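You operate a simulated robot arm through the tools that you are given. There is no shell and no other tool. Be economical: measure what you need, move in short steps, check, and stop when the job is done.

You run a simulated two-armed robot. Do the job below in one go: nothing can be reset, and whatever is moved stays where it is left.

Task
Take the dish cloth from the hob worktop and hang it over the handle of the dishwasher door.

Only the result counts: the job must be done as asked and must still hold three seconds after the hand-in. Knocking over, shifting, dropping, spilling or breaking anything else fails it. Flat cloth is picked up by pressing the open fingertips on it (5 to 10 N) and closing them slowly along it; thin cloth reads only 2 to 8 mm in the jaws.

Robot
Two 7-joint arms with two-finger parallel grippers on one trunk, on a base that drives. Base frame: it is fixed to the floor where the robot stands at the start and does not move with it; the origin is under the middle of the robot, x ahead of it, y to its left, z up; the surface under the hand at the start is at about z = 910. Readings come in mm, rad, newtons and seconds.
The left shoulder is at the start at [70, 188, 1090], the right one opposite. With the tool pointing down near the work surface each hand reaches from about 320 to 800 mm from the robot's upright axis, wherever it stands, measured 20 degrees to its own side. Payload 3.91 kg a hand.
The tool frame of a hand sits at the grasp point between the pads (the TCP): z along the fingers, y along the line on which they close. The tips reach 30 mm beyond it. The gripper opens to 110 mm. The fingers are 20 mm wide and 10 mm thick; the gripper's body (48 by 112 mm) begins 55 mm behind the TCP.
Orientation is that of the tool frame in the base frame, as [roll, pitch, yaw] about the fixed x, y, z axes, in that order (R = Rz(yaw) Ry(pitch) Rx(roll)). With the fingers straight down and closing along the base's y, the tool's x points along the base's -x, its y along +y and its z along -z.

Tools
- The arms move only by the tool servo_tool. It takes "left_deltas", "right_deltas" or both (then of equal length, played together; a hand with none holds still); each is text: rows parted by semicolons, each of 7 numbers parted by spaces: the shift along the tool's x, y, z in mm, then the turn, a rotation vector about the tool's x, y, z in rad, then the gripper command, from -1 (shut) to 1 (fully open), values between in proportion. In form: dx dy dz wx wy wz hand; .... A call has 1 to 8 rows; each row is the pose to reach, as a shift and turn from the pose commanded when the call began, along the tool's axes at that moment. Each row takes 0.2 s and may step no farther than 50 mm and 0.15 rad from the row before; otherwise, or with a gripper value out of range, the whole call is refused. A pose out of reach is approached as far as the arm can. The call stops where the force on the tool passes 40 N (or 10 N more than at its start, if that is more) or the arm is blocked; 0.2 s more then pass. The fingers move at their own pace (about 72 mm/s each) and stop on an object; they squeeze with about 45 N. The grip force told is the motor's: it shows also when the fingers shut on nothing. Time passes only in rows, and 0.2 s behind the last, so rows that repeat a pose let the fingers close. It gives the time, the measured TCP pose, the force on the tool (base axes), the opening and the grip force at its end, in the units of the frame above (readings bear some noise), with the torque about the TCP (base axes, N m) and any sound that the robot's microphone picked up, and new pictures: "pictures" is both (left out), scene, wrist or none (wrist: the cameras of the hands that moved).
- Cameras (640 x 400 px; columns grow to the right, rows downward): "scene" is now at [136.8, 7.6, 1314.7]; the picture's right is [0.08, -1.00, 0.00], its down [-0.60, -0.05, -0.80] and it looks along [0.80, 0.07, -0.60] (base axes); focal length 252 px, centre (320, 200). "left" rides on the left gripper at [72, -17, -103] in its tool frame; the picture's right is [0.23, 0.97, 0.00], its down [-0.76, 0.18, -0.62] and it looks along [-0.61, 0.14, 0.78] (tool axes); focal length 222 px, centre (320, 200). "right" rides on the right gripper at [72, 17, -103] in its tool frame; the picture's right is [-0.23, 0.97, 0.00], its down [-0.76, -0.18, -0.62] and it looks along [-0.61, -0.14, 0.78] (tool axes); focal length 222 px, centre (320, 200). There is no depth. A picture from a camera that has moved, and an enlarged one, comes with that camera's place and axes in the base frame and with its lens.
- raise_lower(by): slides the trunk up (or, below 0, down) by that many mm; the arms and the scene camera ride with it, the base frame stays. It gives what a move gives, with no picture.
- base_move(legs): drives the robot by 1 to 6 legs, each [ahead, turn to the left] in mm and rad, along the robot's own axes; the way and the turn of a leg run together, so that a leg with both is an arc; at most 1500 mm and 3.142 rad a leg. The arms and the cameras ride along, it lands a little off, and it stops where it bumps. It gives what a move gives, and a new picture of the scene camera.
- pan_tilt(pan, tilt): turns the head with the scene camera to pan (to the left, within 1.501 rad either way) and tilt (down, from -0.506 to 1.204), counted from straight ahead of the robot. It gives what a move gives, and a new picture of the scene camera.
- enlarge(camera, box): a new picture of the part [left, top, right, bottom] of that camera's present view, enlarged. No time passes.
- hand_in(): hands the job in; it is judged then, once.

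Work in short steps. Places have to be worked out from the pictures, the camera data and where the tool is seen: move nearer, look again, correct. Check each grasp and each placing, and mend what went wrong. You have 120 turns and 260 pictures in all, those below and enlarged ones among them. Open the grippers and draw the arms clear of the work before you hand the job in, unless the task says otherwise; then end with one line.

The tools are called after "Request:" as name(argument=value, ...) on one line, values as JSON. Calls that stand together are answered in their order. servo_tool: Moves the arms, as the interface text tells. Its arguments: {"type":"object","properties":{"left_deltas":{"type":"string"},"right_deltas":{"type":"string"},"pictures":{"type":"string","enum":["both","scene","wrist","none"]}},"required":[]} The other tools are called the same way: raise_lower (by) slides the trunk up or down; base_move (legs) drives the base; pan_tilt (pan, tilt) turns the head that bears the scene camera; enlarge (camera, box) takes an enlarged picture of a part of a camera's view; hand_in () hands the job in.

At the start:

```text
clock: 0.0
left_eef_pos: [562.8, 293.1, 1150.1]
left_tool_rot: [3.141, -0.003, -3.14]
left_force: [-1.1, -1.1, 0.2]
left_ft_torque: [0.0, -0.01, 0.01]
left_grip_width: 109.8
left_grip_force: 0.1
right_eef_pos: [566.2, -279.0, 1020.0]
right_tool_rot: [3.141, 0.001, -3.141]
right_force: [0.4, 0.0, 0.2]
right_ft_torque: [-0.02, 0.02, 0.05]
right_grip_width: 109.7
right_grip_force: 0.0
trunk travel left (down, up): [-600.0, 340.0]
robot x, y, heading: [-0.6, -2.9, 0.005]
head pan, tilt: [0.082, 0.644]
```

scene: 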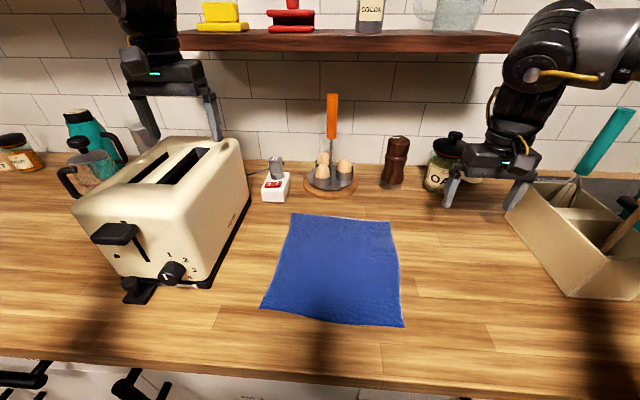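
right: 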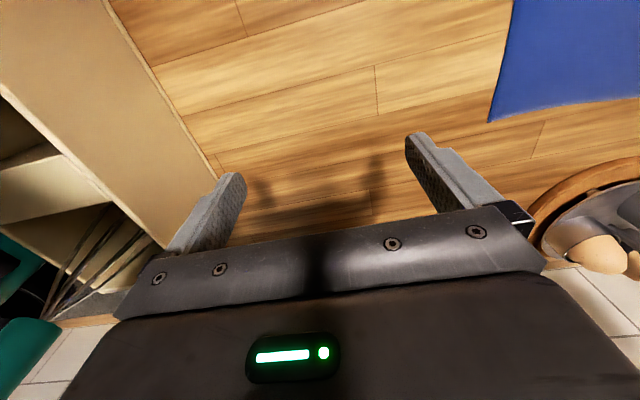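
left: 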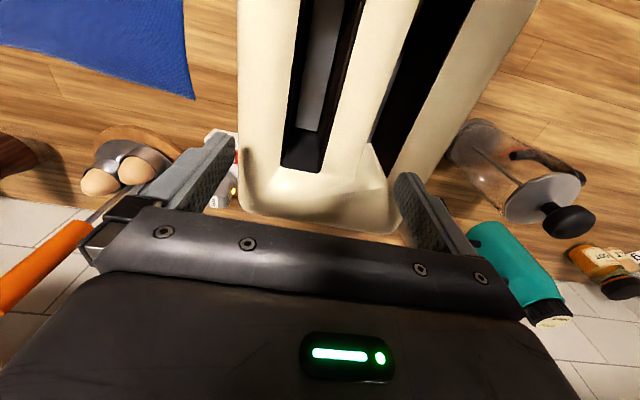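

I see the blue cloth at roughly x 350–615, y −120–125. I need to find the dishwasher handle first, so I'll look down and to the sides.

Request:
pan_tilt(pan=0.6, tilt=1.1)

Request:
pan_tilt(pan=-0.6, tilt=1.1)

Request:
pan_tilt(pan=1.4, tilt=0.5)

Request:
pan_tilt(pan=-1.4, tilt=0.5)

```text
clock: 0.9
left_eef_pos: [562.4, 292.3, 1151.4]
left_tool_rot: [3.14, 0.0, 3.14]
left_force: [0.3, 0.3, 0.1]
left_ft_torque: [-0.03, -0.01, 0.02]
left_grip_width: 110.0
left_grip_force: 0.0
right_eef_pos: [567.6, -279.4, 1021.6]
right_tool_rot: [3.142, 0.001, -3.142]
right_force: [0.6, 0.4, 0.5]
right_ft_torque: [0.02, 0.0, 0.0]
right_grip_width: 109.9
right_grip_force: 0.0
trunk travel left (down, up): [-600.0, 340.0]
robot x, y, heading: [-0.9, 0.6, 0.001]
head pan, tilt: [0.6, 1.1]
camera scene: at [102.2, 36.1, 1279.9], right [0.56, -0.83, 0.0], down [-0.74, -0.5, -0.45], along [0.38, 0.26, -0.89], focal length 252 px, centre (320, 200)
```

scene: 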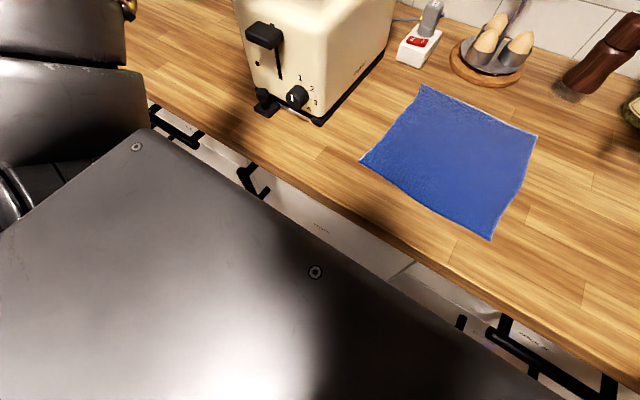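

```text
clock: 2.4
left_eef_pos: [562.2, 292.0, 1151.0]
left_tool_rot: [3.141, -0.002, 3.141]
left_force: [-0.4, 0.4, -0.2]
left_ft_torque: [0.0, -0.01, 0.03]
left_grip_width: 110.1
left_grip_force: 0.1
right_eef_pos: [567.8, -280.0, 1020.1]
right_tool_rot: [-3.141, 0.0, -3.141]
right_force: [0.0, 0.0, -0.2]
right_ft_torque: [0.0, 0.01, 0.02]
right_grip_width: 109.9
right_grip_force: 0.1
trunk travel left (down, up): [-600.0, 340.0]
robot x, y, heading: [-2.5, -3.2, 0.003]
head pan, tilt: [-0.6, 1.1]
camera scene: at [102.2, -35.2, 1279.8], right [-0.56, -0.83, 0.0], down [-0.74, 0.5, -0.45], along [0.37, -0.26, -0.89], focal length 252 px, centre (320, 200)
```

scene: 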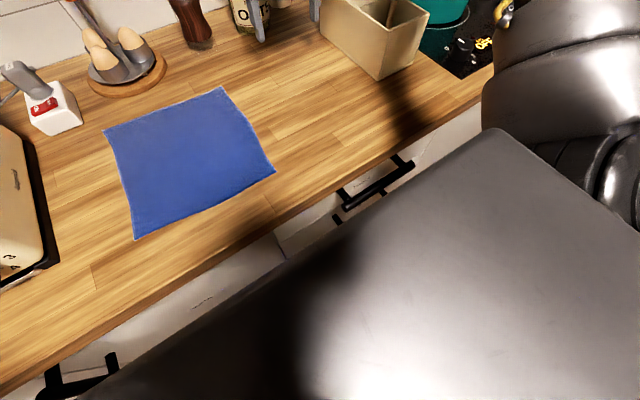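

```text
clock: 4.3
left_eef_pos: [562.1, 292.2, 1150.4]
left_tool_rot: [-3.141, -0.002, -3.141]
left_force: [0.3, -0.3, 0.0]
left_ft_torque: [-0.02, 0.02, -0.03]
left_grip_width: 109.8
left_grip_force: 0.1
right_eef_pos: [565.7, -278.5, 1020.1]
right_tool_rot: [-3.141, 0.001, -3.141]
right_force: [0.8, 0.8, 0.2]
right_ft_torque: [-0.01, -0.03, 0.02]
right_grip_width: 110.1
right_grip_force: 0.1
trunk travel left (down, up): [-600.0, 340.0]
robot x, y, heading: [0.4, -1.7, 0.002]
head pan, tilt: [1.4, 0.499]
camera scene: at [65.6, 90.1, 1327.5], right [0.99, -0.17, 0.0], down [-0.08, -0.47, -0.88], along [0.15, 0.86, -0.48], focal length 252 px, centre (320, 200)
```

scene: 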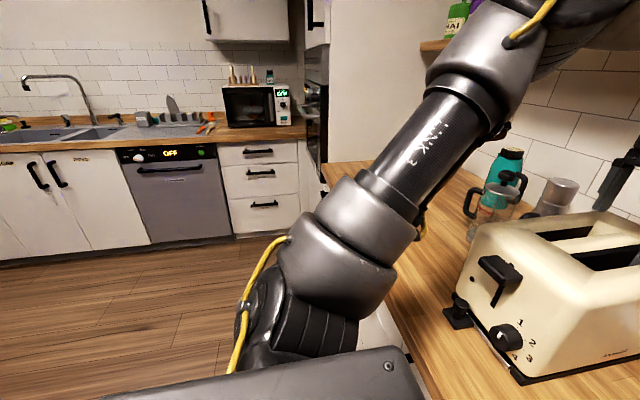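

```text
clock: 6.8
left_eef_pos: [563.5, 293.4, 1150.4]
left_tool_rot: [3.141, -0.003, 3.142]
left_force: [-0.6, 0.1, -0.2]
left_ft_torque: [-0.01, 0.02, 0.01]
left_grip_width: 110.0
left_grip_force: 0.0
right_eef_pos: [566.9, -278.3, 1019.5]
right_tool_rot: [-3.141, 0.0, 3.141]
right_force: [-0.3, -0.1, -1.0]
right_ft_torque: [0.01, 0.02, 0.03]
right_grip_width: 110.1
right_grip_force: 0.0
trunk travel left (down, up): [-600.0, 340.0]
robot x, y, heading: [2.4, -3.0, -0.002]
head pan, tilt: [-1.4, 0.499]
camera scene: at [65.6, -89.2, 1327.5], right [-0.99, -0.17, 0.0], down [-0.08, 0.47, -0.88], along [0.15, -0.87, -0.48], focal length 252 px, centre (320, 200)
```

scene: 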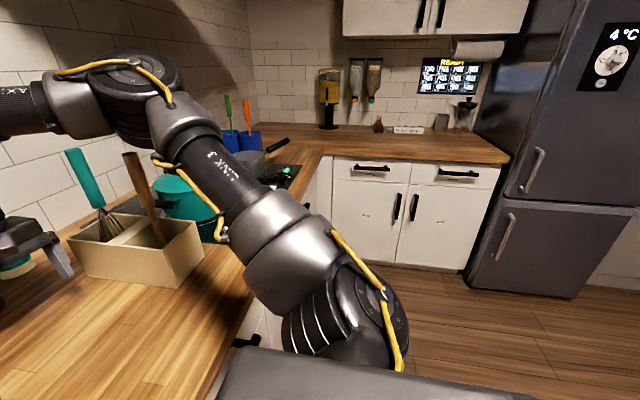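

The dishwasher is on the left wall, with a grey door and a dark bar handle around [-700, 1880, ~700]. I'll take a closer look at the handle before planning.

Request:
pan_tilt(pan=1.5, tilt=0.35)

Request:
enlarge(camera="scene", box=[100, 140, 300, 265])

Request:
base_move(legs=[[-120, 0]])

Request:
pan_tilt(pan=0.0, tilt=0.8)

```text
clock: 9.3
left_eef_pos: [562.7, 291.9, 1151.0]
left_tool_rot: [-3.14, -0.003, 3.14]
left_force: [-0.2, 0.2, -1.4]
left_ft_torque: [0.0, 0.0, -0.02]
left_grip_width: 109.9
left_grip_force: 0.1
right_eef_pos: [567.2, -278.6, 1019.7]
right_tool_rot: [-3.141, 0.0, 3.141]
right_force: [0.4, -0.3, -0.8]
right_ft_torque: [-0.01, -0.01, -0.01]
right_grip_width: 110.0
right_grip_force: 0.1
trunk travel left (down, up): [-600.0, 340.0]
robot x, y, heading: [0.5, 0.1, 0.002]
head pan, tilt: [1.499, 0.351]
camera scene: at [56.8, 93.3, 1341.2], right [1.0, -0.07, 0.0], down [-0.02, -0.34, -0.94], along [0.07, 0.94, -0.34], focal length 252 px, centre (320, 200)
```

scene: 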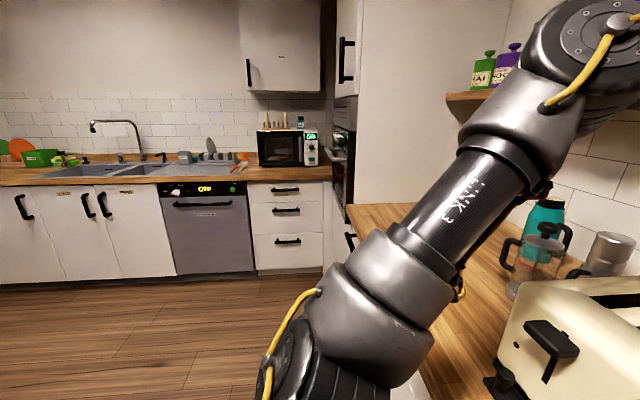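

```text
3.20 times, centred on (200, 202) of scene
camera zoom: at [56.8, 93.3, 1341.2], right [1.0, -0.07, 0.0], down [-0.02, -0.34, -0.94], along [0.07, 0.94, -0.34], focal length 806 px, centre (704, 192)
```

zoom: 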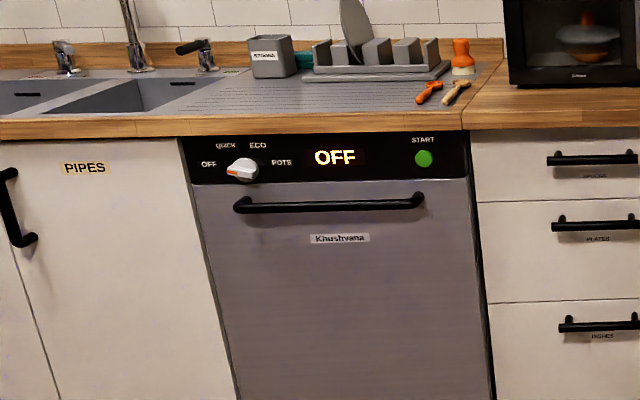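

```text
clock: 10.5
left_eef_pos: [442.7, 294.9, 1149.3]
left_tool_rot: [3.141, -0.003, -3.138]
left_force: [0.4, -0.9, 0.5]
left_ft_torque: [-0.01, 0.01, -0.03]
left_grip_width: 110.0
left_grip_force: 0.1
right_eef_pos: [447.9, -276.0, 1020.4]
right_tool_rot: [-3.141, -0.001, -3.139]
right_force: [0.2, -0.4, 0.5]
right_ft_torque: [0.01, 0.02, -0.02]
right_grip_width: 109.9
right_grip_force: 0.1
trunk travel left (down, up): [-600.0, 340.0]
robot x, y, heading: [-119.3, 2.2, -0.0]
head pan, tilt: [1.499, 0.351]
camera scene: at [-64.2, 93.3, 1341.2], right [1.0, -0.07, 0.0], down [-0.02, -0.34, -0.94], along [0.06, 0.94, -0.34], focal length 252 px, centre (320, 200)
```

scene: 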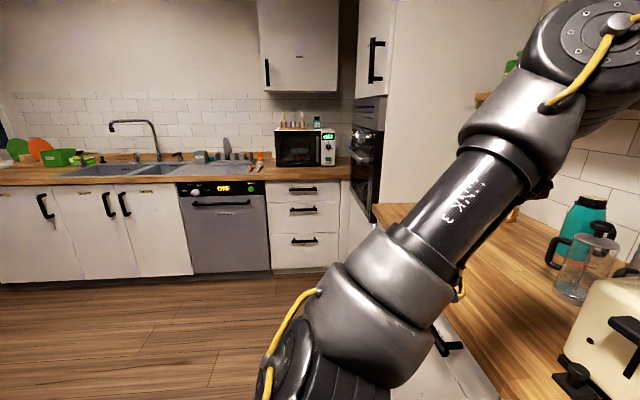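

```text
clock: 12.1
left_eef_pos: [441.0, 294.6, 1150.1]
left_tool_rot: [3.14, -0.002, -3.138]
left_force: [0.0, 0.6, 0.2]
left_ft_torque: [0.0, 0.02, 0.0]
left_grip_width: 110.0
left_grip_force: 0.2
right_eef_pos: [447.6, -277.0, 1020.4]
right_tool_rot: [3.141, 0.0, -3.138]
right_force: [-0.1, 0.0, 0.1]
right_ft_torque: [0.01, 0.0, -0.04]
right_grip_width: 110.2
right_grip_force: 0.1
trunk travel left (down, up): [-600.0, 340.0]
robot x, y, heading: [-121.0, -0.3, 0.005]
head pan, tilt: [0.0, 0.799]
camera scene: at [10.2, 0.8, 1301.6], right [0.0, -1.0, 0.0], down [-0.72, 0.0, -0.7], along [0.7, 0.0, -0.72], focal length 252 px, centre (320, 200)
```

scene: 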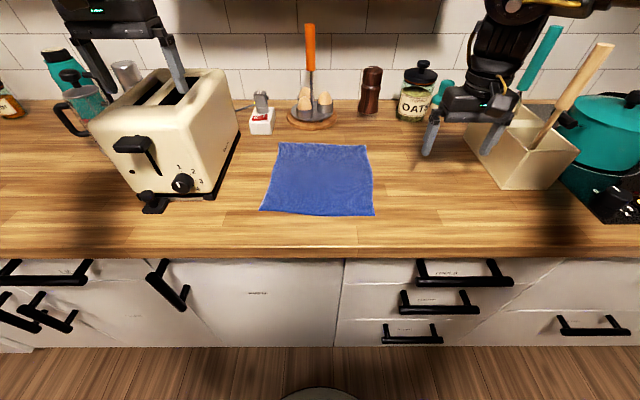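

The bar handle has end standoffs and is about 400 mm long, so the cloth fits. The cloth's near corners are about (359, 123) and (348, −109); I'll bring both hands above its near edge, fingers partly open.

Request:
servo_tool(left_deltas="0 0 -30 0 0 0 -0.4; 13 -42 -30 0 0 0 -0.4; 26 -84 -30 0 0 0 -0.4; 40 -126 -30 0 0 0 -0.4; 53 -168 -30 0 0 0 -0.4; 66 -210 -30 0 0 0 -0.4; 66 -210 10 0 0 0 -0.4; 66 -210 60 0 0 0 -0.4", right_deltas="0 0 0 0 0 0 -0.4; 16 40 0 0 0 0 -0.4; 32 80 0 0 0 0 -0.4; 48 120 0 0 0 0 -0.4; 65 160 0 0 0 0 -0.4; 82 202 0 0 0 0 -0.4; 82 202 0 0 0 0 -0.4; 82 202 10 0 0 0 -0.4")

```text
clock: 13.9
left_eef_pos: [381.5, 83.2, 1088.2]
left_tool_rot: [-3.139, 0.0, -3.137]
left_force: [1.0, -1.0, -1.0]
left_ft_torque: [-0.04, 0.03, -0.02]
left_grip_width: 32.8
left_grip_force: 0.1
left hand out of reach, approached as far as the arm can: row 1
right_eef_pos: [382.6, -84.8, 1023.6]
right_tool_rot: [-3.141, -0.003, -3.14]
right_force: [1.3, 0.4, 0.5]
right_ft_torque: [-0.04, 0.01, -0.01]
right_grip_width: 32.9
right_grip_force: 0.2
right hand out of reach, approached as far as the arm can: row 6, 7, 8
trunk travel left (down, up): [-600.0, 340.0]
robot x, y, heading: [-123.3, 1.7, 0.007]
head pan, tilt: [0.0, 0.799]
camera scene: at [12.3, 2.7, 1301.4], right [0.0, -1.0, 0.0], down [-0.72, 0.0, -0.7], along [0.7, 0.0, -0.72], focal length 252 px, centre (320, 200)
camera right: at [310.0, -69.5, 1126.3], right [0.22, 0.97, 0.0], down [0.76, -0.17, 0.62], along [0.61, -0.14, -0.78], focal length 222 px, centre (320, 200)
camera left: at [307.5, 66.8, 1191.2], right [-0.23, 0.97, 0.0], down [0.76, 0.18, 0.62], along [0.61, 0.14, -0.78], focal length 222 px, centre (320, 200)
```

scene: 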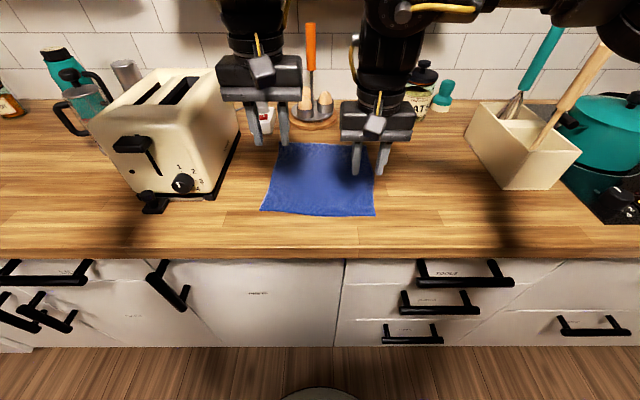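
right: 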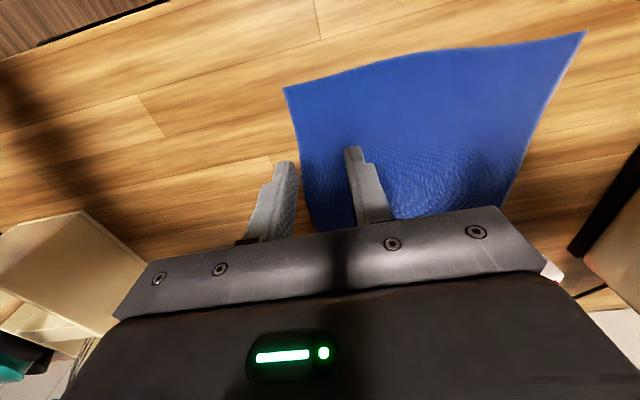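
left: 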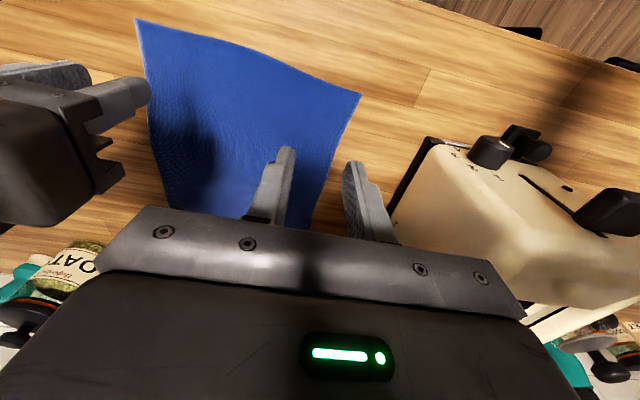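

The right hand is short of its target, apparently because it's too close in. I'll back up another 80 mm and reach out again while descending.

Request:
base_move(legs=[[-90, 0]])

Request:
servo_tool(left_deltas="-40 0 0 0 0 0 -0.4; -80 2 20 0 0 0 -0.4; -80 2 60 0 0 0 -0.4; -80 2 100 0 0 0 -0.4; -80 2 120 0 0 0 -0.4", right_deltas="-40 5 0 0 0 0 -0.4; -80 10 10 0 0 0 -0.4; -80 10 30 0 0 0 -0.4; -80 10 50 0 0 0 -0.4; -80 10 55 0 0 0 -0.4")

```text
clock: 15.0
left_eef_pos: [288.8, 82.7, 1089.8]
left_tool_rot: [-3.141, -0.001, -3.135]
left_force: [-0.4, 0.0, 0.3]
left_ft_torque: [-0.02, 0.0, 0.03]
left_grip_width: 32.9
left_grip_force: 0.0
right_eef_pos: [290.7, -87.9, 1023.0]
right_tool_rot: [3.141, 0.0, -3.136]
right_force: [0.2, 0.0, 0.5]
right_ft_torque: [0.0, -0.03, 0.01]
right_grip_width: 33.2
right_grip_force: 0.1
trunk travel left (down, up): [-600.0, 340.0]
robot x, y, heading: [-208.5, -0.2, 0.005]
head pan, tilt: [0.0, 0.799]
camera scene: at [-79.7, 0.7, 1301.6], right [0.01, -1.0, 0.0], down [-0.72, 0.0, -0.7], along [0.7, 0.0, -0.72], focal length 252 px, centre (320, 200)
```

scene: 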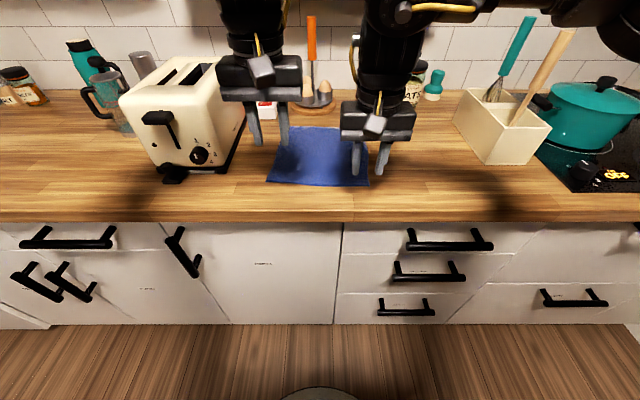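

```text
clock: 16.2
left_eef_pos: [370.6, 85.5, 968.2]
left_tool_rot: [-3.141, 0.0, -3.137]
left_force: [-0.5, 0.5, -0.2]
left_ft_torque: [0.04, -0.03, -0.01]
left_grip_width: 32.9
left_grip_force: 0.0
right_eef_pos: [371.0, -77.5, 966.3]
right_tool_rot: [3.141, -0.001, -3.136]
right_force: [-0.3, 0.1, -0.3]
right_ft_torque: [0.06, -0.04, 0.02]
right_grip_width: 33.0
right_grip_force: 0.1
trunk travel left (down, up): [-600.0, 340.0]
robot x, y, heading: [-208.7, 0.0, 0.008]
head pan, tilt: [0.0, 0.799]
camera scene: at [-79.5, 0.8, 1301.7], right [0.01, -1.0, 0.0], down [-0.72, 0.0, -0.7], along [0.7, 0.0, -0.72], focal length 252 px, centre (320, 200)
camera right: at [298.6, -61.2, 1068.8], right [0.22, 0.98, 0.0], down [0.76, -0.17, 0.62], along [0.61, -0.14, -0.78], focal length 222 px, centre (320, 200)
camera left: at [297.5, 67.4, 1071.0], right [-0.23, 0.97, 0.0], down [0.76, 0.18, 0.62], along [0.61, 0.14, -0.78], focal length 222 px, centre (320, 200)
```

scene: 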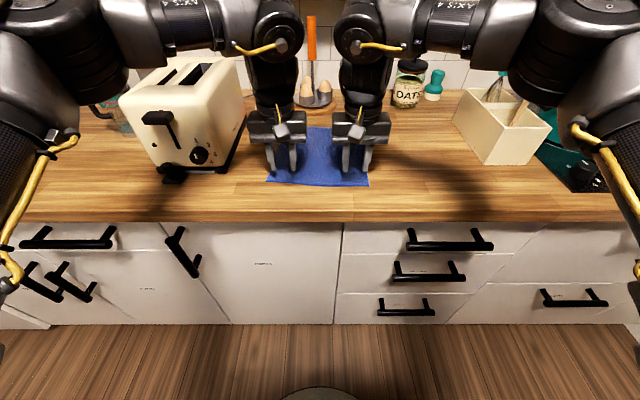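
right: 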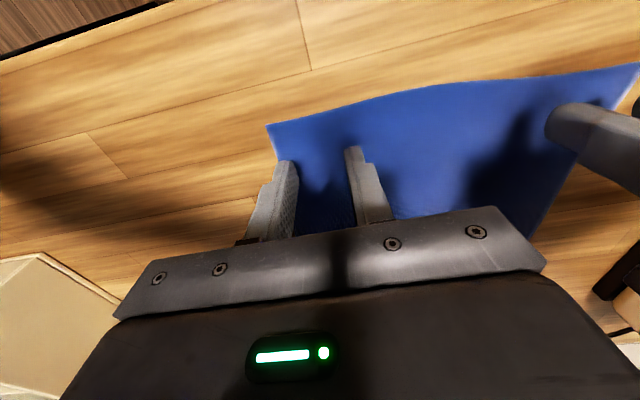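
left: 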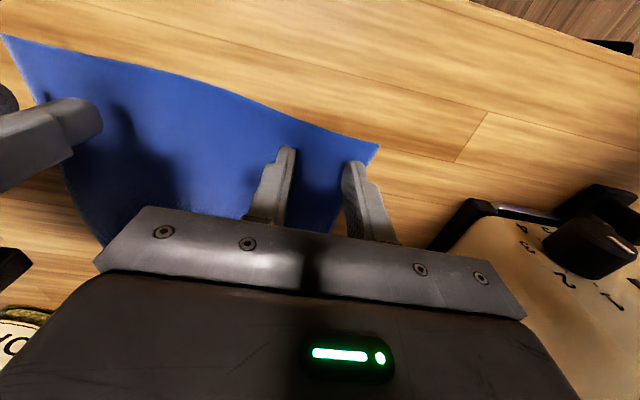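

Fingertips are about 27 mm above the cloth and inside its corners. I'll descend to near contact.

Request:
servo_tool(left_deltas="-5 -2 15 0 0 0 -0.4; -5 -2 25 0 0 0 -0.4; -5 -2 28 0 0 0 -0.4", right_deltas="0 3 15 0 0 0 -0.4; 0 3 23 0 0 0 -0.4; 0 3 26 0 0 0 -0.4", pictures="none")

```text
clock: 17.0
left_eef_pos: [376.1, 82.2, 942.1]
left_tool_rot: [-3.14, 0.001, -3.136]
left_force: [-0.5, 1.1, 3.5]
left_ft_torque: [0.03, 0.05, -0.04]
left_grip_width: 32.8
left_grip_force: 0.0
right_eef_pos: [371.9, -74.1, 942.1]
right_tool_rot: [-3.141, 0.001, -3.135]
right_force: [-1.3, -0.6, 0.3]
right_ft_torque: [0.0, 0.03, -0.01]
right_grip_width: 33.0
right_grip_force: 0.0
trunk travel left (down, up): [-600.0, 340.0]
robot x, y, heading: [-211.2, -1.8, 0.005]
head pan, tilt: [0.0, 0.799]
```

Left touches lightly (3.5 N), right is about to; a couple of mm more.

Request:
servo_tool(left_deltas="0 0 1 0 0 0 -0.4; 0 0 1.5 0 0 0 -0.4", right_deltas="0 0 2 0 0 0 -0.4; 0 0 3 0 0 0 -0.4", pictures="none")

```text
clock: 17.6
left_eef_pos: [373.5, 81.7, 941.9]
left_tool_rot: [-3.142, 0.002, -3.135]
left_force: [2.8, -0.2, 11.4]
left_ft_torque: [0.05, -0.05, -0.03]
left_grip_width: 32.9
left_grip_force: 0.0
right_eef_pos: [370.3, -74.3, 942.8]
right_tool_rot: [3.141, 0.001, -3.135]
right_force: [2.8, -0.3, 11.5]
right_ft_torque: [-0.04, -0.06, 0.0]
right_grip_width: 33.3
right_grip_force: 0.0
trunk travel left (down, up): [-600.0, 340.0]
robot x, y, heading: [-211.7, 0.7, 0.002]
head pan, tilt: [0.0, 0.799]
```

Both about 11 N, slightly above target. I'll back off ~0.7 mm and close slowly.

Request:
servo_tool(left_deltas="0 0 -0.7 0 0 0 -0.4; 0 0 -0.7 0 0 0 -0.5; 0 0 -0.7 0 0 0 -0.6; 0 0 -0.7 0 0 0 -0.7; 0 0 -0.7 0 0 0 -0.8; 0 0 -0.7 0 0 0 -0.9; 0 0 -0.7 0 0 0 -1; 0 0 -0.7 0 0 0 -1", right_deltas="0 0 -0.7 0 0 0 -0.4; 0 0 -0.7 0 0 0 -0.5; 0 0 -0.7 0 0 0 -0.6; 0 0 -0.7 0 0 0 -0.7; 0 0 -0.7 0 0 0 -0.8; 0 0 -0.7 0 0 0 -0.9; 0 0 -0.7 0 0 0 -1; 0 0 -0.7 0 0 0 -1")

```text
clock: 19.4
left_eef_pos: [373.6, 82.6, 940.4]
left_tool_rot: [3.141, 0.002, -3.135]
left_force: [-0.8, 2.6, 14.3]
left_ft_torque: [0.06, 0.03, 0.04]
left_grip_width: 0.0
left_grip_force: 37.8
right_eef_pos: [369.0, -74.4, 942.4]
right_tool_rot: [3.141, 0.002, -3.136]
right_force: [0.2, -1.1, 6.1]
right_ft_torque: [-0.02, 0.05, 0.01]
right_grip_width: 0.2
right_grip_force: 37.8
trunk travel left (down, up): [-600.0, 340.0]
robot x, y, heading: [-208.1, 1.2, 0.004]
head pan, tilt: [0.0, 0.799]
camera scene: at [-81.8, 0.7, 1301.9], right [0.01, -1.0, 0.0], down [-0.72, 0.0, -0.7], along [0.7, 0.0, -0.72], focal length 252 px, centre (320, 200)
camera right: at [296.8, -58.6, 1045.0], right [0.22, 0.97, 0.0], down [0.76, -0.17, 0.62], along [0.61, -0.14, -0.78], focal length 222 px, centre (320, 200)
camera left: at [299.9, 65.2, 1044.1], right [-0.23, 0.97, 0.0], down [0.76, 0.18, 0.62], along [0.61, 0.15, -0.78], focal length 222 px, centre (320, 200)
```

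scene: 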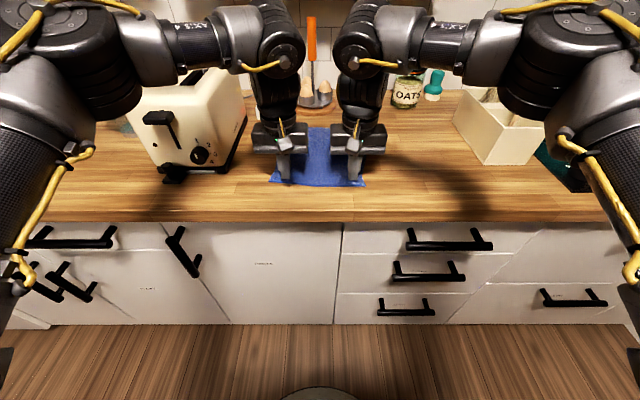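
right: 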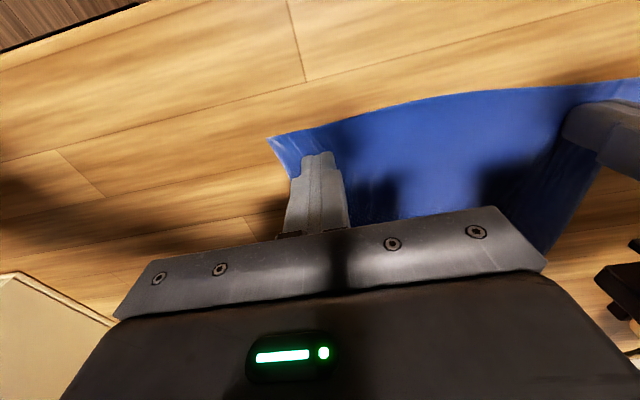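
left: 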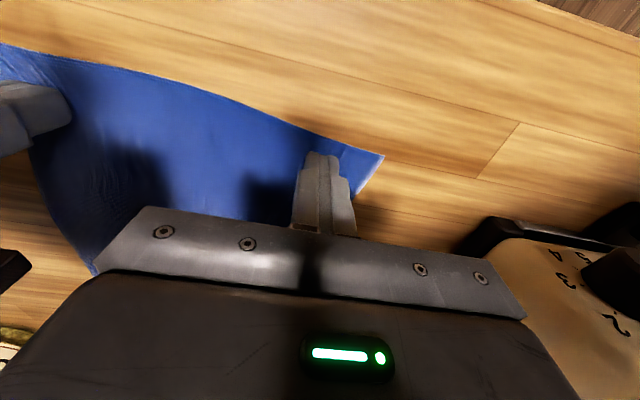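

Widths near 0 suggest the fingers slipped over the cloth. A small lift will tell.

Request:
servo_tool(left_deltas="0 0 -15 0 0 0 -1; 0 0 -30 0 0 0 -1", right_deltas="0 0 -15 0 0 0 -1; 0 0 -30 0 0 0 -1", pictures="wrist")

```text
clock: 20.0
left_eef_pos: [373.9, 84.0, 970.9]
left_tool_rot: [-3.141, -0.001, -3.136]
left_force: [0.0, -0.4, -0.6]
left_ft_torque: [0.01, -0.02, -0.03]
left_grip_width: 0.2
left_grip_force: 38.1
right_eef_pos: [370.6, -73.1, 972.0]
right_tool_rot: [3.141, -0.001, -3.137]
right_force: [1.2, 0.0, -0.4]
right_ft_torque: [0.0, 0.0, -0.03]
right_grip_width: 0.0
right_grip_force: 37.6
trunk travel left (down, up): [-600.0, 340.0]
robot x, y, heading: [-209.9, 0.3, 0.009]
head pan, tilt: [0.0, 0.799]
camera right: at [297.9, -56.9, 1075.5], right [0.22, 0.98, 0.0], down [0.76, -0.17, 0.62], along [0.61, -0.14, -0.78], focal length 222 px, centre (320, 200)
camera left: at [301.2, 66.3, 1073.5], right [-0.23, 0.97, 0.0], down [0.76, 0.18, 0.62], along [0.61, 0.14, -0.78], focal length 222 px, centre (320, 200)
```

right: 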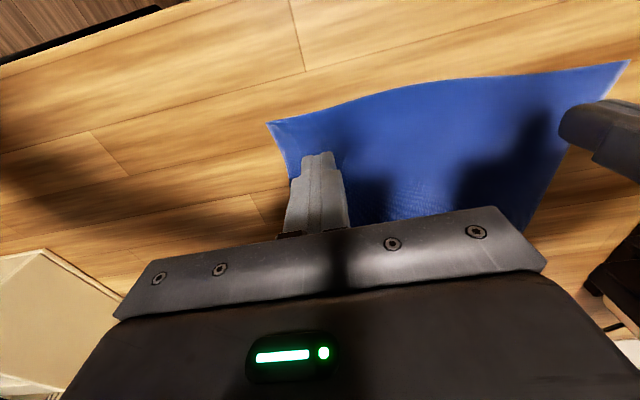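
left: 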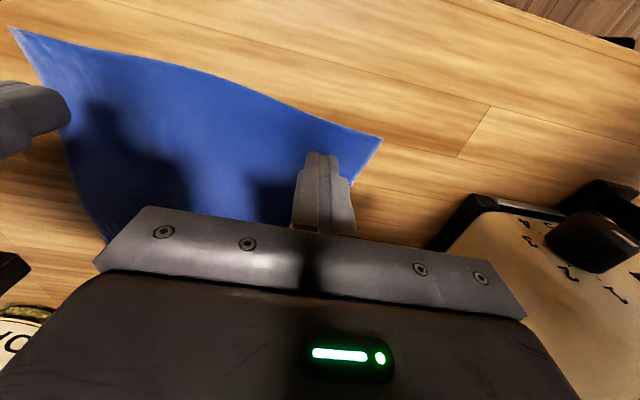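

Nothing held. I'll retry with a wider opening (55 mm), somewhat further in from the edges, and slower closing under steady 8 N.

Request:
servo_tool(left_deltas="-10 -3 0 0 0 0 0; -10 -3 10 0 0 0 0; -10 -3 25 0 0 0 0; -10 -3 29 0 0 0 0; -10 -3 29 0 0 0 0", right_deltas="-10 5 0 0 0 0 0; -10 5 10 0 0 0 0; -10 5 25 0 0 0 0; -10 5 30 0 0 0 0; -10 5 30 0 0 0 0", pictures="none")

```text
clock: 21.2
left_eef_pos: [382.6, 80.9, 942.8]
left_tool_rot: [3.141, 0.0, -3.137]
left_force: [-0.5, -0.4, 1.0]
left_ft_torque: [-0.03, 0.02, 0.0]
left_grip_width: 55.1
left_grip_force: 0.1
right_eef_pos: [381.0, -68.3, 942.5]
right_tool_rot: [3.141, 0.0, -3.135]
right_force: [1.2, -0.6, 6.8]
right_ft_torque: [-0.1, 0.0, 0.01]
right_grip_width: 55.0
right_grip_force: 0.1
trunk travel left (down, up): [-600.0, 340.0]
robot x, y, heading: [-209.2, -0.2, -0.001]
head pan, tilt: [0.0, 0.799]
```

Right is at 6.8 N, left needs ~1.3 mm more. Start closing in small steps, watching force.

Request:
servo_tool(left_deltas="0 0 1.4 0 0 0 0; 0 0 1.4 0 0 0 0; 0 0 1.4 0 0 0 -0.05; 0 0 1.4 0 0 0 -0.1; 0 0 1.4 0 0 0 -0.15; 0 0 1.4 0 0 0 -0.2; 0 0 1.4 0 0 0 -0.25; 0 0 1.4 0 0 0 -0.3", right_deltas="0 0 0.3 0 0 0 0; 0 0 0.3 0 0 0 0; 0 0 0.3 0 0 0 -0.05; 0 0 0.3 0 0 0 -0.1; 0 0 0.3 0 0 0 -0.15; 0 0 0.3 0 0 0 -0.2; 0 0 0.3 0 0 0 -0.25; 0 0 0.3 0 0 0 -0.3", pictures="wrist")

```text
clock: 23.0
left_eef_pos: [383.3, 80.3, 941.2]
left_tool_rot: [-3.14, 0.003, -3.135]
left_force: [-0.1, -2.0, 11.5]
left_ft_torque: [0.02, 0.01, 0.01]
left_grip_width: 37.6
left_grip_force: 0.0
right_eef_pos: [380.7, -67.3, 941.2]
right_tool_rot: [-3.141, 0.001, -3.138]
right_force: [0.8, 1.9, 14.6]
right_ft_torque: [-0.1, 0.02, -0.01]
right_grip_width: 37.1
right_grip_force: 0.0
trunk travel left (down, up): [-600.0, 340.0]
robot x, y, heading: [-204.5, -0.0, -0.001]
head pan, tilt: [0.0, 0.799]
camera right: at [306.4, -51.9, 1044.8], right [0.22, 0.98, 0.0], down [0.76, -0.17, 0.62], along [0.61, -0.14, -0.78], focal length 222 px, centre (320, 200)
camera left: at [308.8, 63.2, 1044.1], right [-0.23, 0.97, 0.0], down [0.76, 0.18, 0.62], along [0.61, 0.14, -0.78], focal length 222 px, centre (320, 200)
```

right: 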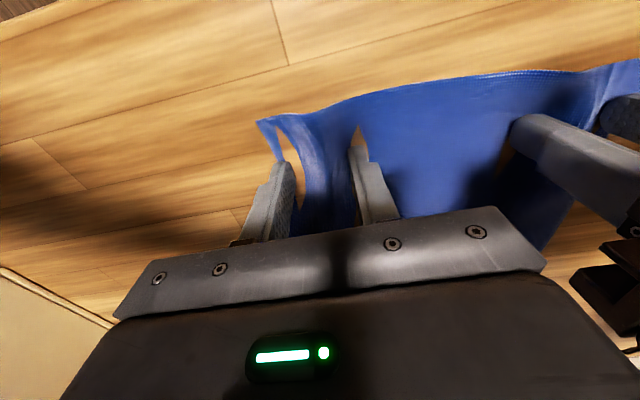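
left: 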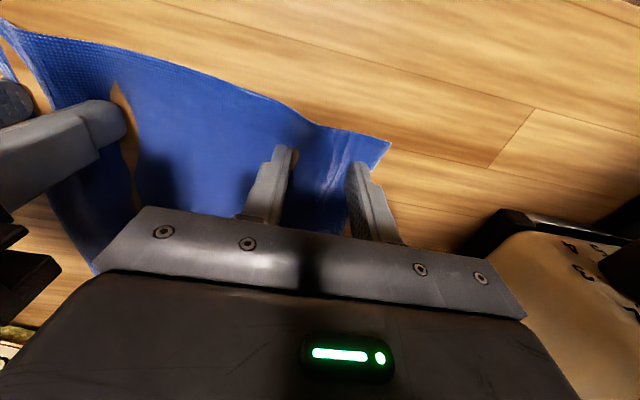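

The cloth is buckling up between the right fingers (working), with the force now a bit high. I'll ease ~0.8 mm and keep closing slowly.

Request:
servo_tool(left_deltas="0 0 -0.4 0 0 0 -0.35; 0 0 -0.4 0 0 0 -0.4; 0 0 -0.4 0 0 0 -0.45; 0 0 -0.4 0 0 0 -0.5; 0 0 -0.5 0 0 0 -0.55; 0 0 -0.5 0 0 0 -0.6; 0 0 -0.6 0 0 0 -0.65; 0 0 -0.6 0 0 0 -0.7", right_deltas="0 0 -0.8 0 0 0 -0.35; 0 0 -0.8 0 0 0 -0.4; 0 0 -0.8 0 0 0 -0.45; 0 0 -0.8 0 0 0 -0.5; 0 0 -0.9 0 0 0 -0.55; 0 0 -0.9 0 0 0 -0.6; 0 0 -1 0 0 0 -0.65; 0 0 -1 0 0 0 -0.7", pictures="wrist")

```text
clock: 24.8
left_eef_pos: [382.4, 81.8, 942.4]
left_tool_rot: [3.14, 0.001, -3.136]
left_force: [-0.2, -3.3, 13.0]
left_ft_torque: [-0.12, 0.03, 0.0]
left_grip_width: 17.5
left_grip_force: 0.8
right_eef_pos: [379.8, -69.0, 941.9]
right_tool_rot: [-3.141, 0.0, -3.136]
right_force: [1.0, 3.0, 4.0]
right_ft_torque: [0.12, 0.03, -0.03]
right_grip_width: 18.4
right_grip_force: 2.0
trunk travel left (down, up): [-600.0, 340.0]
robot x, y, heading: [-210.6, -0.0, 0.006]
head pan, tilt: [0.0, 0.799]
camera right: at [307.3, -53.0, 1045.8], right [0.22, 0.97, 0.0], down [0.76, -0.17, 0.62], along [0.61, -0.14, -0.78], focal length 222 px, centre (320, 200)
camera left: at [309.4, 63.3, 1044.2], right [-0.23, 0.97, 0.0], down [0.76, 0.18, 0.62], along [0.61, 0.15, -0.78], focal length 222 px, centre (320, 200)
```

right: 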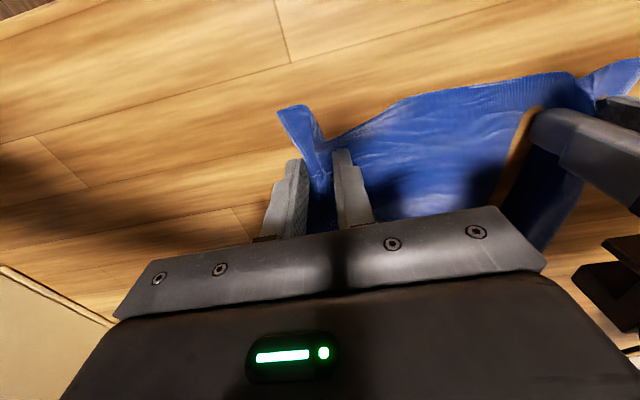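
left: 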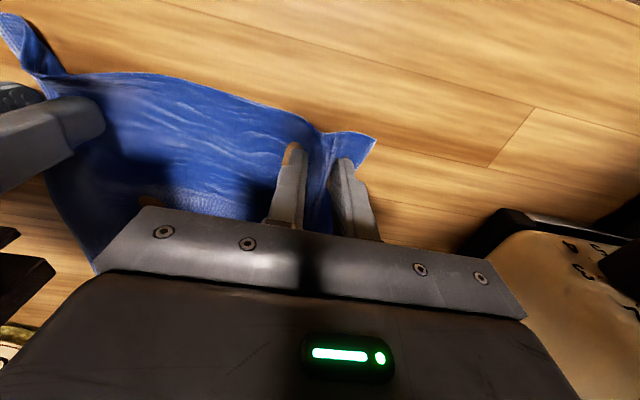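

Both sides show folds between the fingers. I'll finish closing and let the grip settle.

Request:
servo_tool(left_deltas="0 0 -0.4 0 0 0 -0.75; 0 0 -0.4 0 0 0 -0.8; 0 0 -0.4 0 0 0 -0.85; 0 0 -0.4 0 0 0 -0.9; 0 0 -0.4 0 0 0 -1; 0 0 -0.4 0 0 0 -1", right_deltas="0 0 0.6 0 0 0 -0.75; 0 0 0.6 0 0 0 -0.8; 0 0 0.6 0 0 0 -0.85; 0 0 0.6 0 0 0 -0.9; 0 0 0.6 0 0 0 -1; 0 0 0.6 0 0 0 -1", pictures="wrist")

```text
clock: 26.2
left_eef_pos: [383.2, 78.4, 941.9]
left_tool_rot: [3.141, 0.003, -3.137]
left_force: [0.4, -14.9, 5.3]
left_ft_torque: [-0.42, -0.01, 0.09]
left_grip_width: 2.5
left_grip_force: 42.9
right_eef_pos: [379.5, -69.5, 942.4]
right_tool_rot: [3.14, 0.002, -3.136]
right_force: [2.0, 9.4, 21.7]
right_ft_torque: [0.44, 0.08, -0.01]
right_grip_width: 0.0
right_grip_force: 37.6
trunk travel left (down, up): [-600.0, 340.0]
robot x, y, heading: [-209.6, -1.3, 0.007]
head pan, tilt: [0.0, 0.799]
camera right: at [306.3, -53.5, 1045.7], right [0.22, 0.97, 0.0], down [0.76, -0.17, 0.62], along [0.61, -0.14, -0.78], focal length 222 px, centre (320, 200)
camera left: at [308.6, 62.1, 1044.3], right [-0.23, 0.97, 0.0], down [0.76, 0.18, 0.62], along [0.61, 0.14, -0.78], focal length 222 px, centre (320, 200)
```

right: 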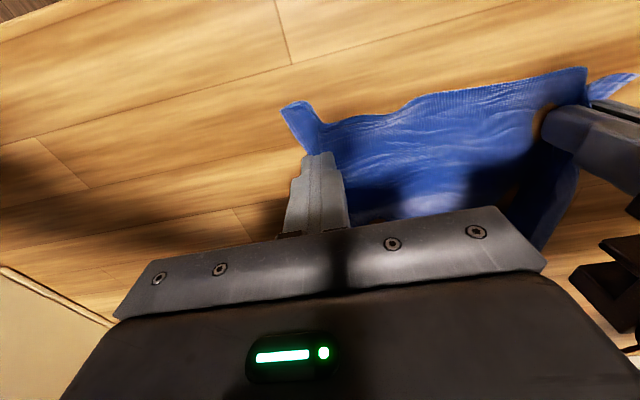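
left: 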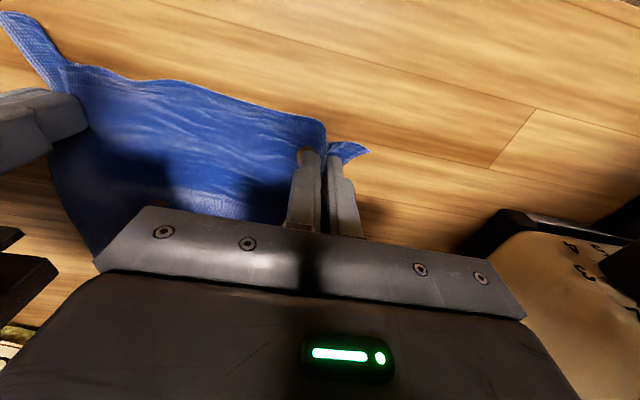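

Left holds the cloth (2.5 mm). Right reads 0, probably slipped, as the cloth went taut between the hands. Lift right slightly to check.

Request:
servo_tool(right_deltas="0 0 -10 0 0 0 -1; 0 0 -25 0 0 0 -1", left_deltas="0 0 -3 0 0 0 -1; 0 -5 -6 0 0 0 -1")

```text
clock: 26.8
left_eef_pos: [383.3, 76.8, 945.5]
left_tool_rot: [3.14, 0.001, -3.134]
left_force: [0.3, -0.1, 0.3]
left_ft_torque: [0.06, 0.01, 0.0]
left_grip_width: 2.5
left_grip_force: 41.9
right_eef_pos: [381.1, -70.3, 964.4]
right_tool_rot: [3.142, -0.002, -3.136]
right_force: [-0.3, -0.4, 0.2]
right_ft_torque: [0.02, -0.01, 0.04]
right_grip_width: 0.1
right_grip_force: 38.1
trunk travel left (down, up): [-600.0, 340.0]
robot x, y, heading: [-210.9, 1.7, 0.005]
head pan, tilt: [0.0, 0.799]
camera scene: at [-80.2, 0.3, 1301.4], right [0.01, -1.0, 0.0], down [-0.72, 0.0, -0.7], along [0.7, 0.0, -0.72], focal length 252 px, centre (320, 200)
camera right: at [308.2, -54.4, 1067.8], right [0.22, 0.97, 0.0], down [0.76, -0.17, 0.62], along [0.61, -0.14, -0.78], focal length 222 px, centre (320, 200)
camera left: at [310.6, 58.1, 1047.9], right [-0.23, 0.97, 0.0], down [0.76, 0.18, 0.62], along [0.61, 0.15, -0.78], focal length 222 px, centre (320, 200)
```

scene: 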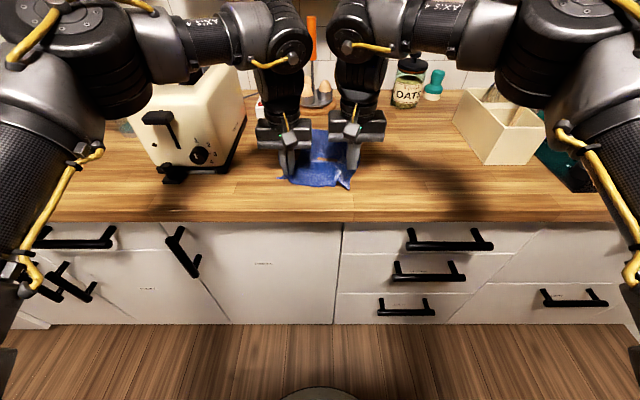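
right: 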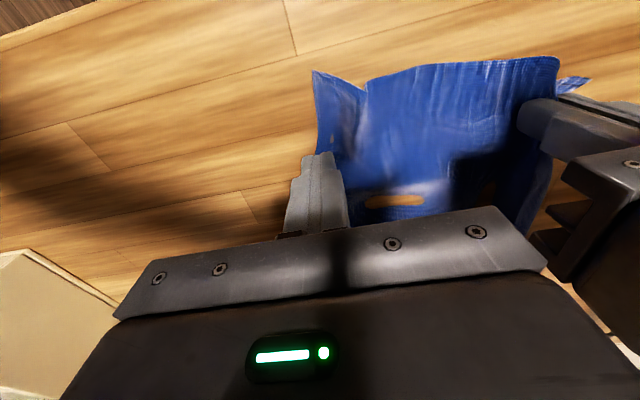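
left: 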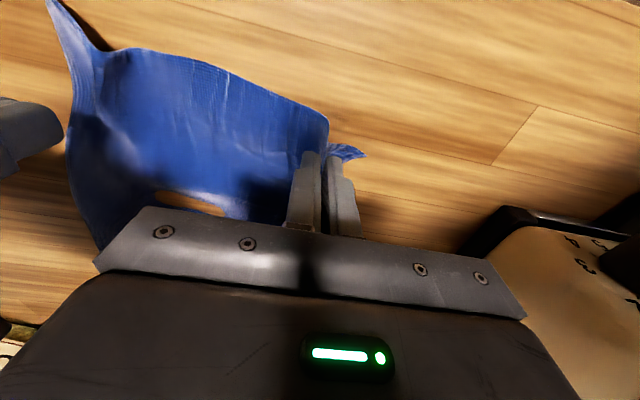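

The right pinch failed, but the left corner grip is sound. A cloth hung by one corner makes a narrow strip with a pointed tip that feeds easily behind the bar, so I'll carry it with the left hand only: move the right hand up and away, lift left.

Request:
servo_tool(left_deltas="0 -5 -40 0 0 0 -1; 0 -5 -80 0 0 0 -1; 0 -5 -120 0 0 0 -1; 0 -5 -160 0 0 0 -1; 0 -5 -190 0 0 0 -1; 0 -5 -190 0 0 0 -1", right_deltas="0 -35 -25 0 0 0 -1; 0 -75 -40 0 0 0 -1; 0 -115 -60 0 0 0 -1; 0 -155 -80 0 0 0 -1; 0 -180 -100 0 0 0 -1; 0 -180 -120 0 0 0 -1")

Request:
raise_lower(by=180)

Request:
pan_tilt(pan=0.0, tilt=0.8)

```text
clock: 28.2
left_eef_pos: [384.5, 72.9, 1138.0]
left_tool_rot: [-3.14, 0.0, -3.136]
left_force: [-0.7, 1.0, -0.9]
left_ft_torque: [0.03, 0.03, -0.01]
left_grip_width: 2.5
left_grip_force: 42.5
right_eef_pos: [383.5, -245.3, 1088.2]
right_tool_rot: [-3.14, -0.002, -3.135]
right_force: [0.2, -0.3, 0.1]
right_ft_torque: [-0.02, 0.0, -0.01]
right_grip_width: 0.1
right_grip_force: 38.2
trunk travel left (down, up): [-600.0, 340.0]
robot x, y, heading: [-211.2, 0.8, 0.007]
head pan, tilt: [0.0, 0.799]
camera scene: at [-79.4, 2.7, 1301.6], right [0.01, -1.0, 0.0], down [-0.72, -0.01, -0.7], along [0.7, 0.0, -0.72], focal length 252 px, centre (320, 200)
camera right: at [310.7, -229.6, 1192.7], right [0.22, 0.98, 0.0], down [0.76, -0.17, 0.62], along [0.61, -0.14, -0.78], focal length 222 px, centre (320, 200)
camera left: at [310.9, 55.1, 1240.4], right [-0.23, 0.97, 0.0], down [0.76, 0.18, 0.62], along [0.61, 0.14, -0.78], focal length 222 px, centre (320, 200)
```

scene: 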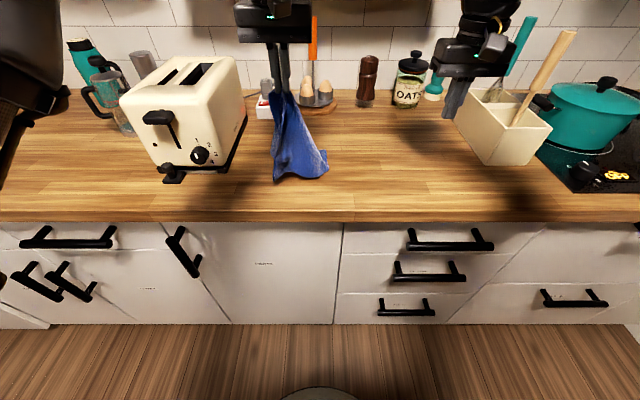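
right: 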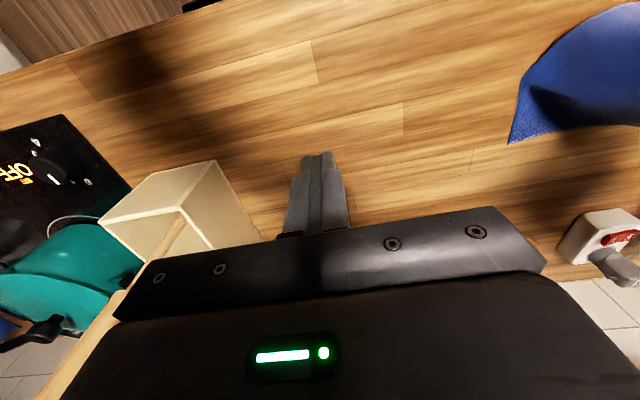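
left: 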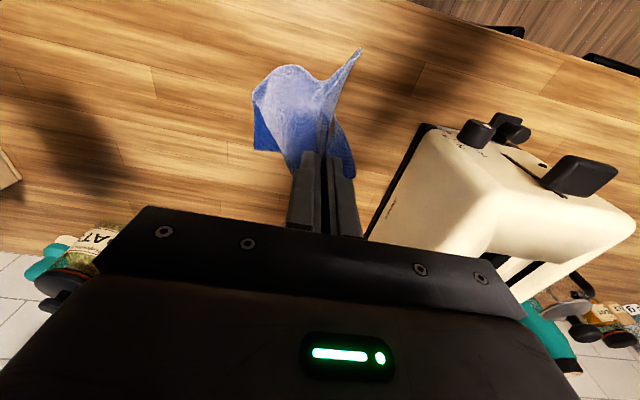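

```text
clock: 30.2
left_eef_pos: [384.2, 69.1, 1317.0]
left_tool_rot: [3.14, -0.002, -3.136]
left_force: [0.1, -0.3, 0.0]
left_ft_torque: [0.04, -0.01, -0.04]
left_grip_width: 2.6
left_grip_force: 42.2
right_eef_pos: [383.5, -248.1, 1268.2]
right_tool_rot: [-3.141, -0.002, -3.137]
right_force: [0.2, 0.1, -0.4]
right_ft_torque: [-0.03, -0.01, -0.03]
right_grip_width: 0.1
right_grip_force: 37.8
trunk travel left (down, up): [-780.0, 160.0]
robot x, y, heading: [-209.8, -0.6, 0.002]
head pan, tilt: [0.0, 0.799]
```

```text
clock: 30.8
left_eef_pos: [385.4, 70.2, 1317.2]
left_tool_rot: [3.141, -0.002, -3.136]
left_force: [-0.2, 0.1, 0.5]
left_ft_torque: [0.04, 0.02, -0.01]
left_grip_width: 2.8
left_grip_force: 42.5
right_eef_pos: [383.2, -246.6, 1268.7]
right_tool_rot: [-3.141, -0.002, -3.136]
right_force: [-0.6, -0.2, -0.6]
right_ft_torque: [0.01, 0.0, -0.02]
right_grip_width: 0.0
right_grip_force: 37.7
trunk travel left (down, up): [-780.0, 160.0]
robot x, y, heading: [-212.5, -3.3, 0.008]
head pan, tilt: [0.0, 0.799]
camera scene: at [-79.0, 0.4, 1481.6], right [0.01, -1.0, 0.0], down [-0.72, 0.0, -0.7], along [0.7, 0.0, -0.72], focal length 252 px, centre (320, 200)
```

scene: 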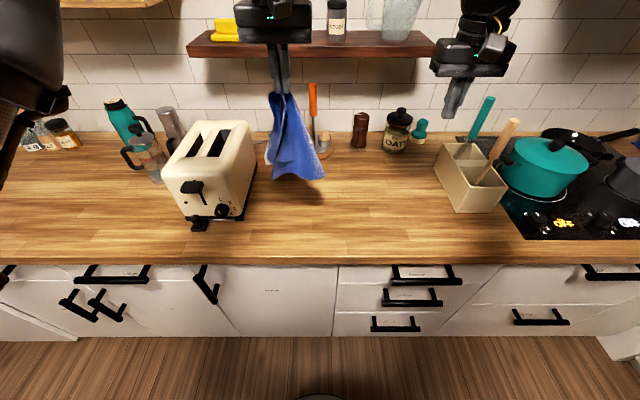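

The cloth hangs free. I'll back 290 mm, turn left 90° to face the dishwasher, then drive about 850 mm toward it and look.

Request:
base_move(legs=[[-290, 0], [0, 1.565]])

Request:
base_move(legs=[[850, 0]])

```text
clock: 36.6
left_eef_pos: [-563.9, 592.6, 1316.8]
left_tool_rot: [-3.141, 0.001, -1.571]
left_force: [0.3, 0.6, 0.0]
left_ft_torque: [0.01, -0.02, -0.08]
left_grip_width: 2.3
left_grip_force: 42.5
right_eef_pos: [-246.1, 589.9, 1268.6]
right_tool_rot: [-3.141, -0.001, -1.57]
right_force: [0.3, -0.1, -0.1]
right_ft_torque: [0.0, -0.04, 0.0]
right_grip_width: 0.0
right_grip_force: 37.6
trunk travel left (down, up): [-780.0, 160.0]
robot x, y, heading: [-496.7, -0.8, 1.568]
head pan, tilt: [0.0, 0.799]
camera scene: at [-497.0, 129.3, 1481.6], right [1.0, 0.0, 0.0], down [0.0, -0.72, -0.7], along [0.0, 0.7, -0.72], focal length 252 px, centre (320, 200)
```

scene: 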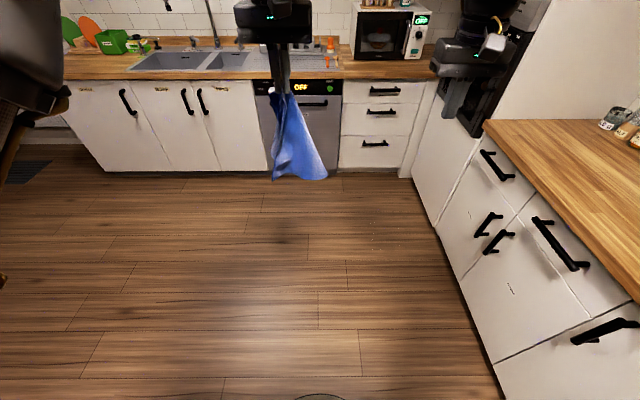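

```text
clock: 41.2
left_eef_pos: [-560.3, 1462.2, 1317.2]
left_tool_rot: [-3.141, 0.001, -1.573]
left_force: [-0.3, -0.4, 0.4]
left_ft_torque: [-0.04, 0.03, -0.04]
left_grip_width: 2.8
left_grip_force: 42.3
right_eef_pos: [-242.3, 1457.5, 1268.3]
right_tool_rot: [-3.141, 0.001, -1.575]
right_force: [0.2, 0.2, 0.3]
right_ft_torque: [-0.02, -0.01, -0.01]
right_grip_width: 0.2
right_grip_force: 37.7
trunk travel left (down, up): [-780.0, 160.0]
robot x, y, heading: [-499.2, 867.2, 1.564]
head pan, tilt: [0.0, 0.799]
camera scene: at [-495.1, 998.3, 1481.7], right [1.0, 0.0, 0.0], down [0.0, -0.72, -0.7], along [0.0, 0.7, -0.72], focal length 252 px, centre (320, 200)
```

scene: 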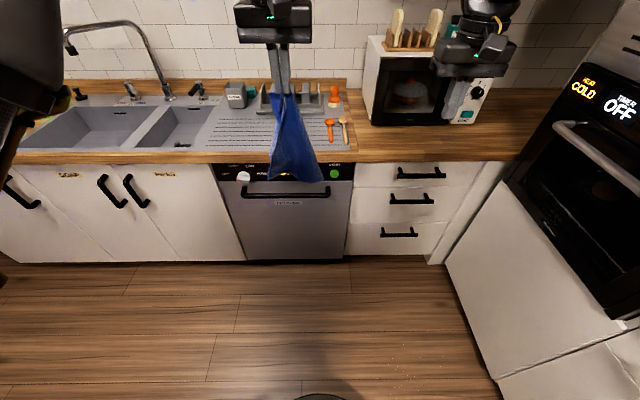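

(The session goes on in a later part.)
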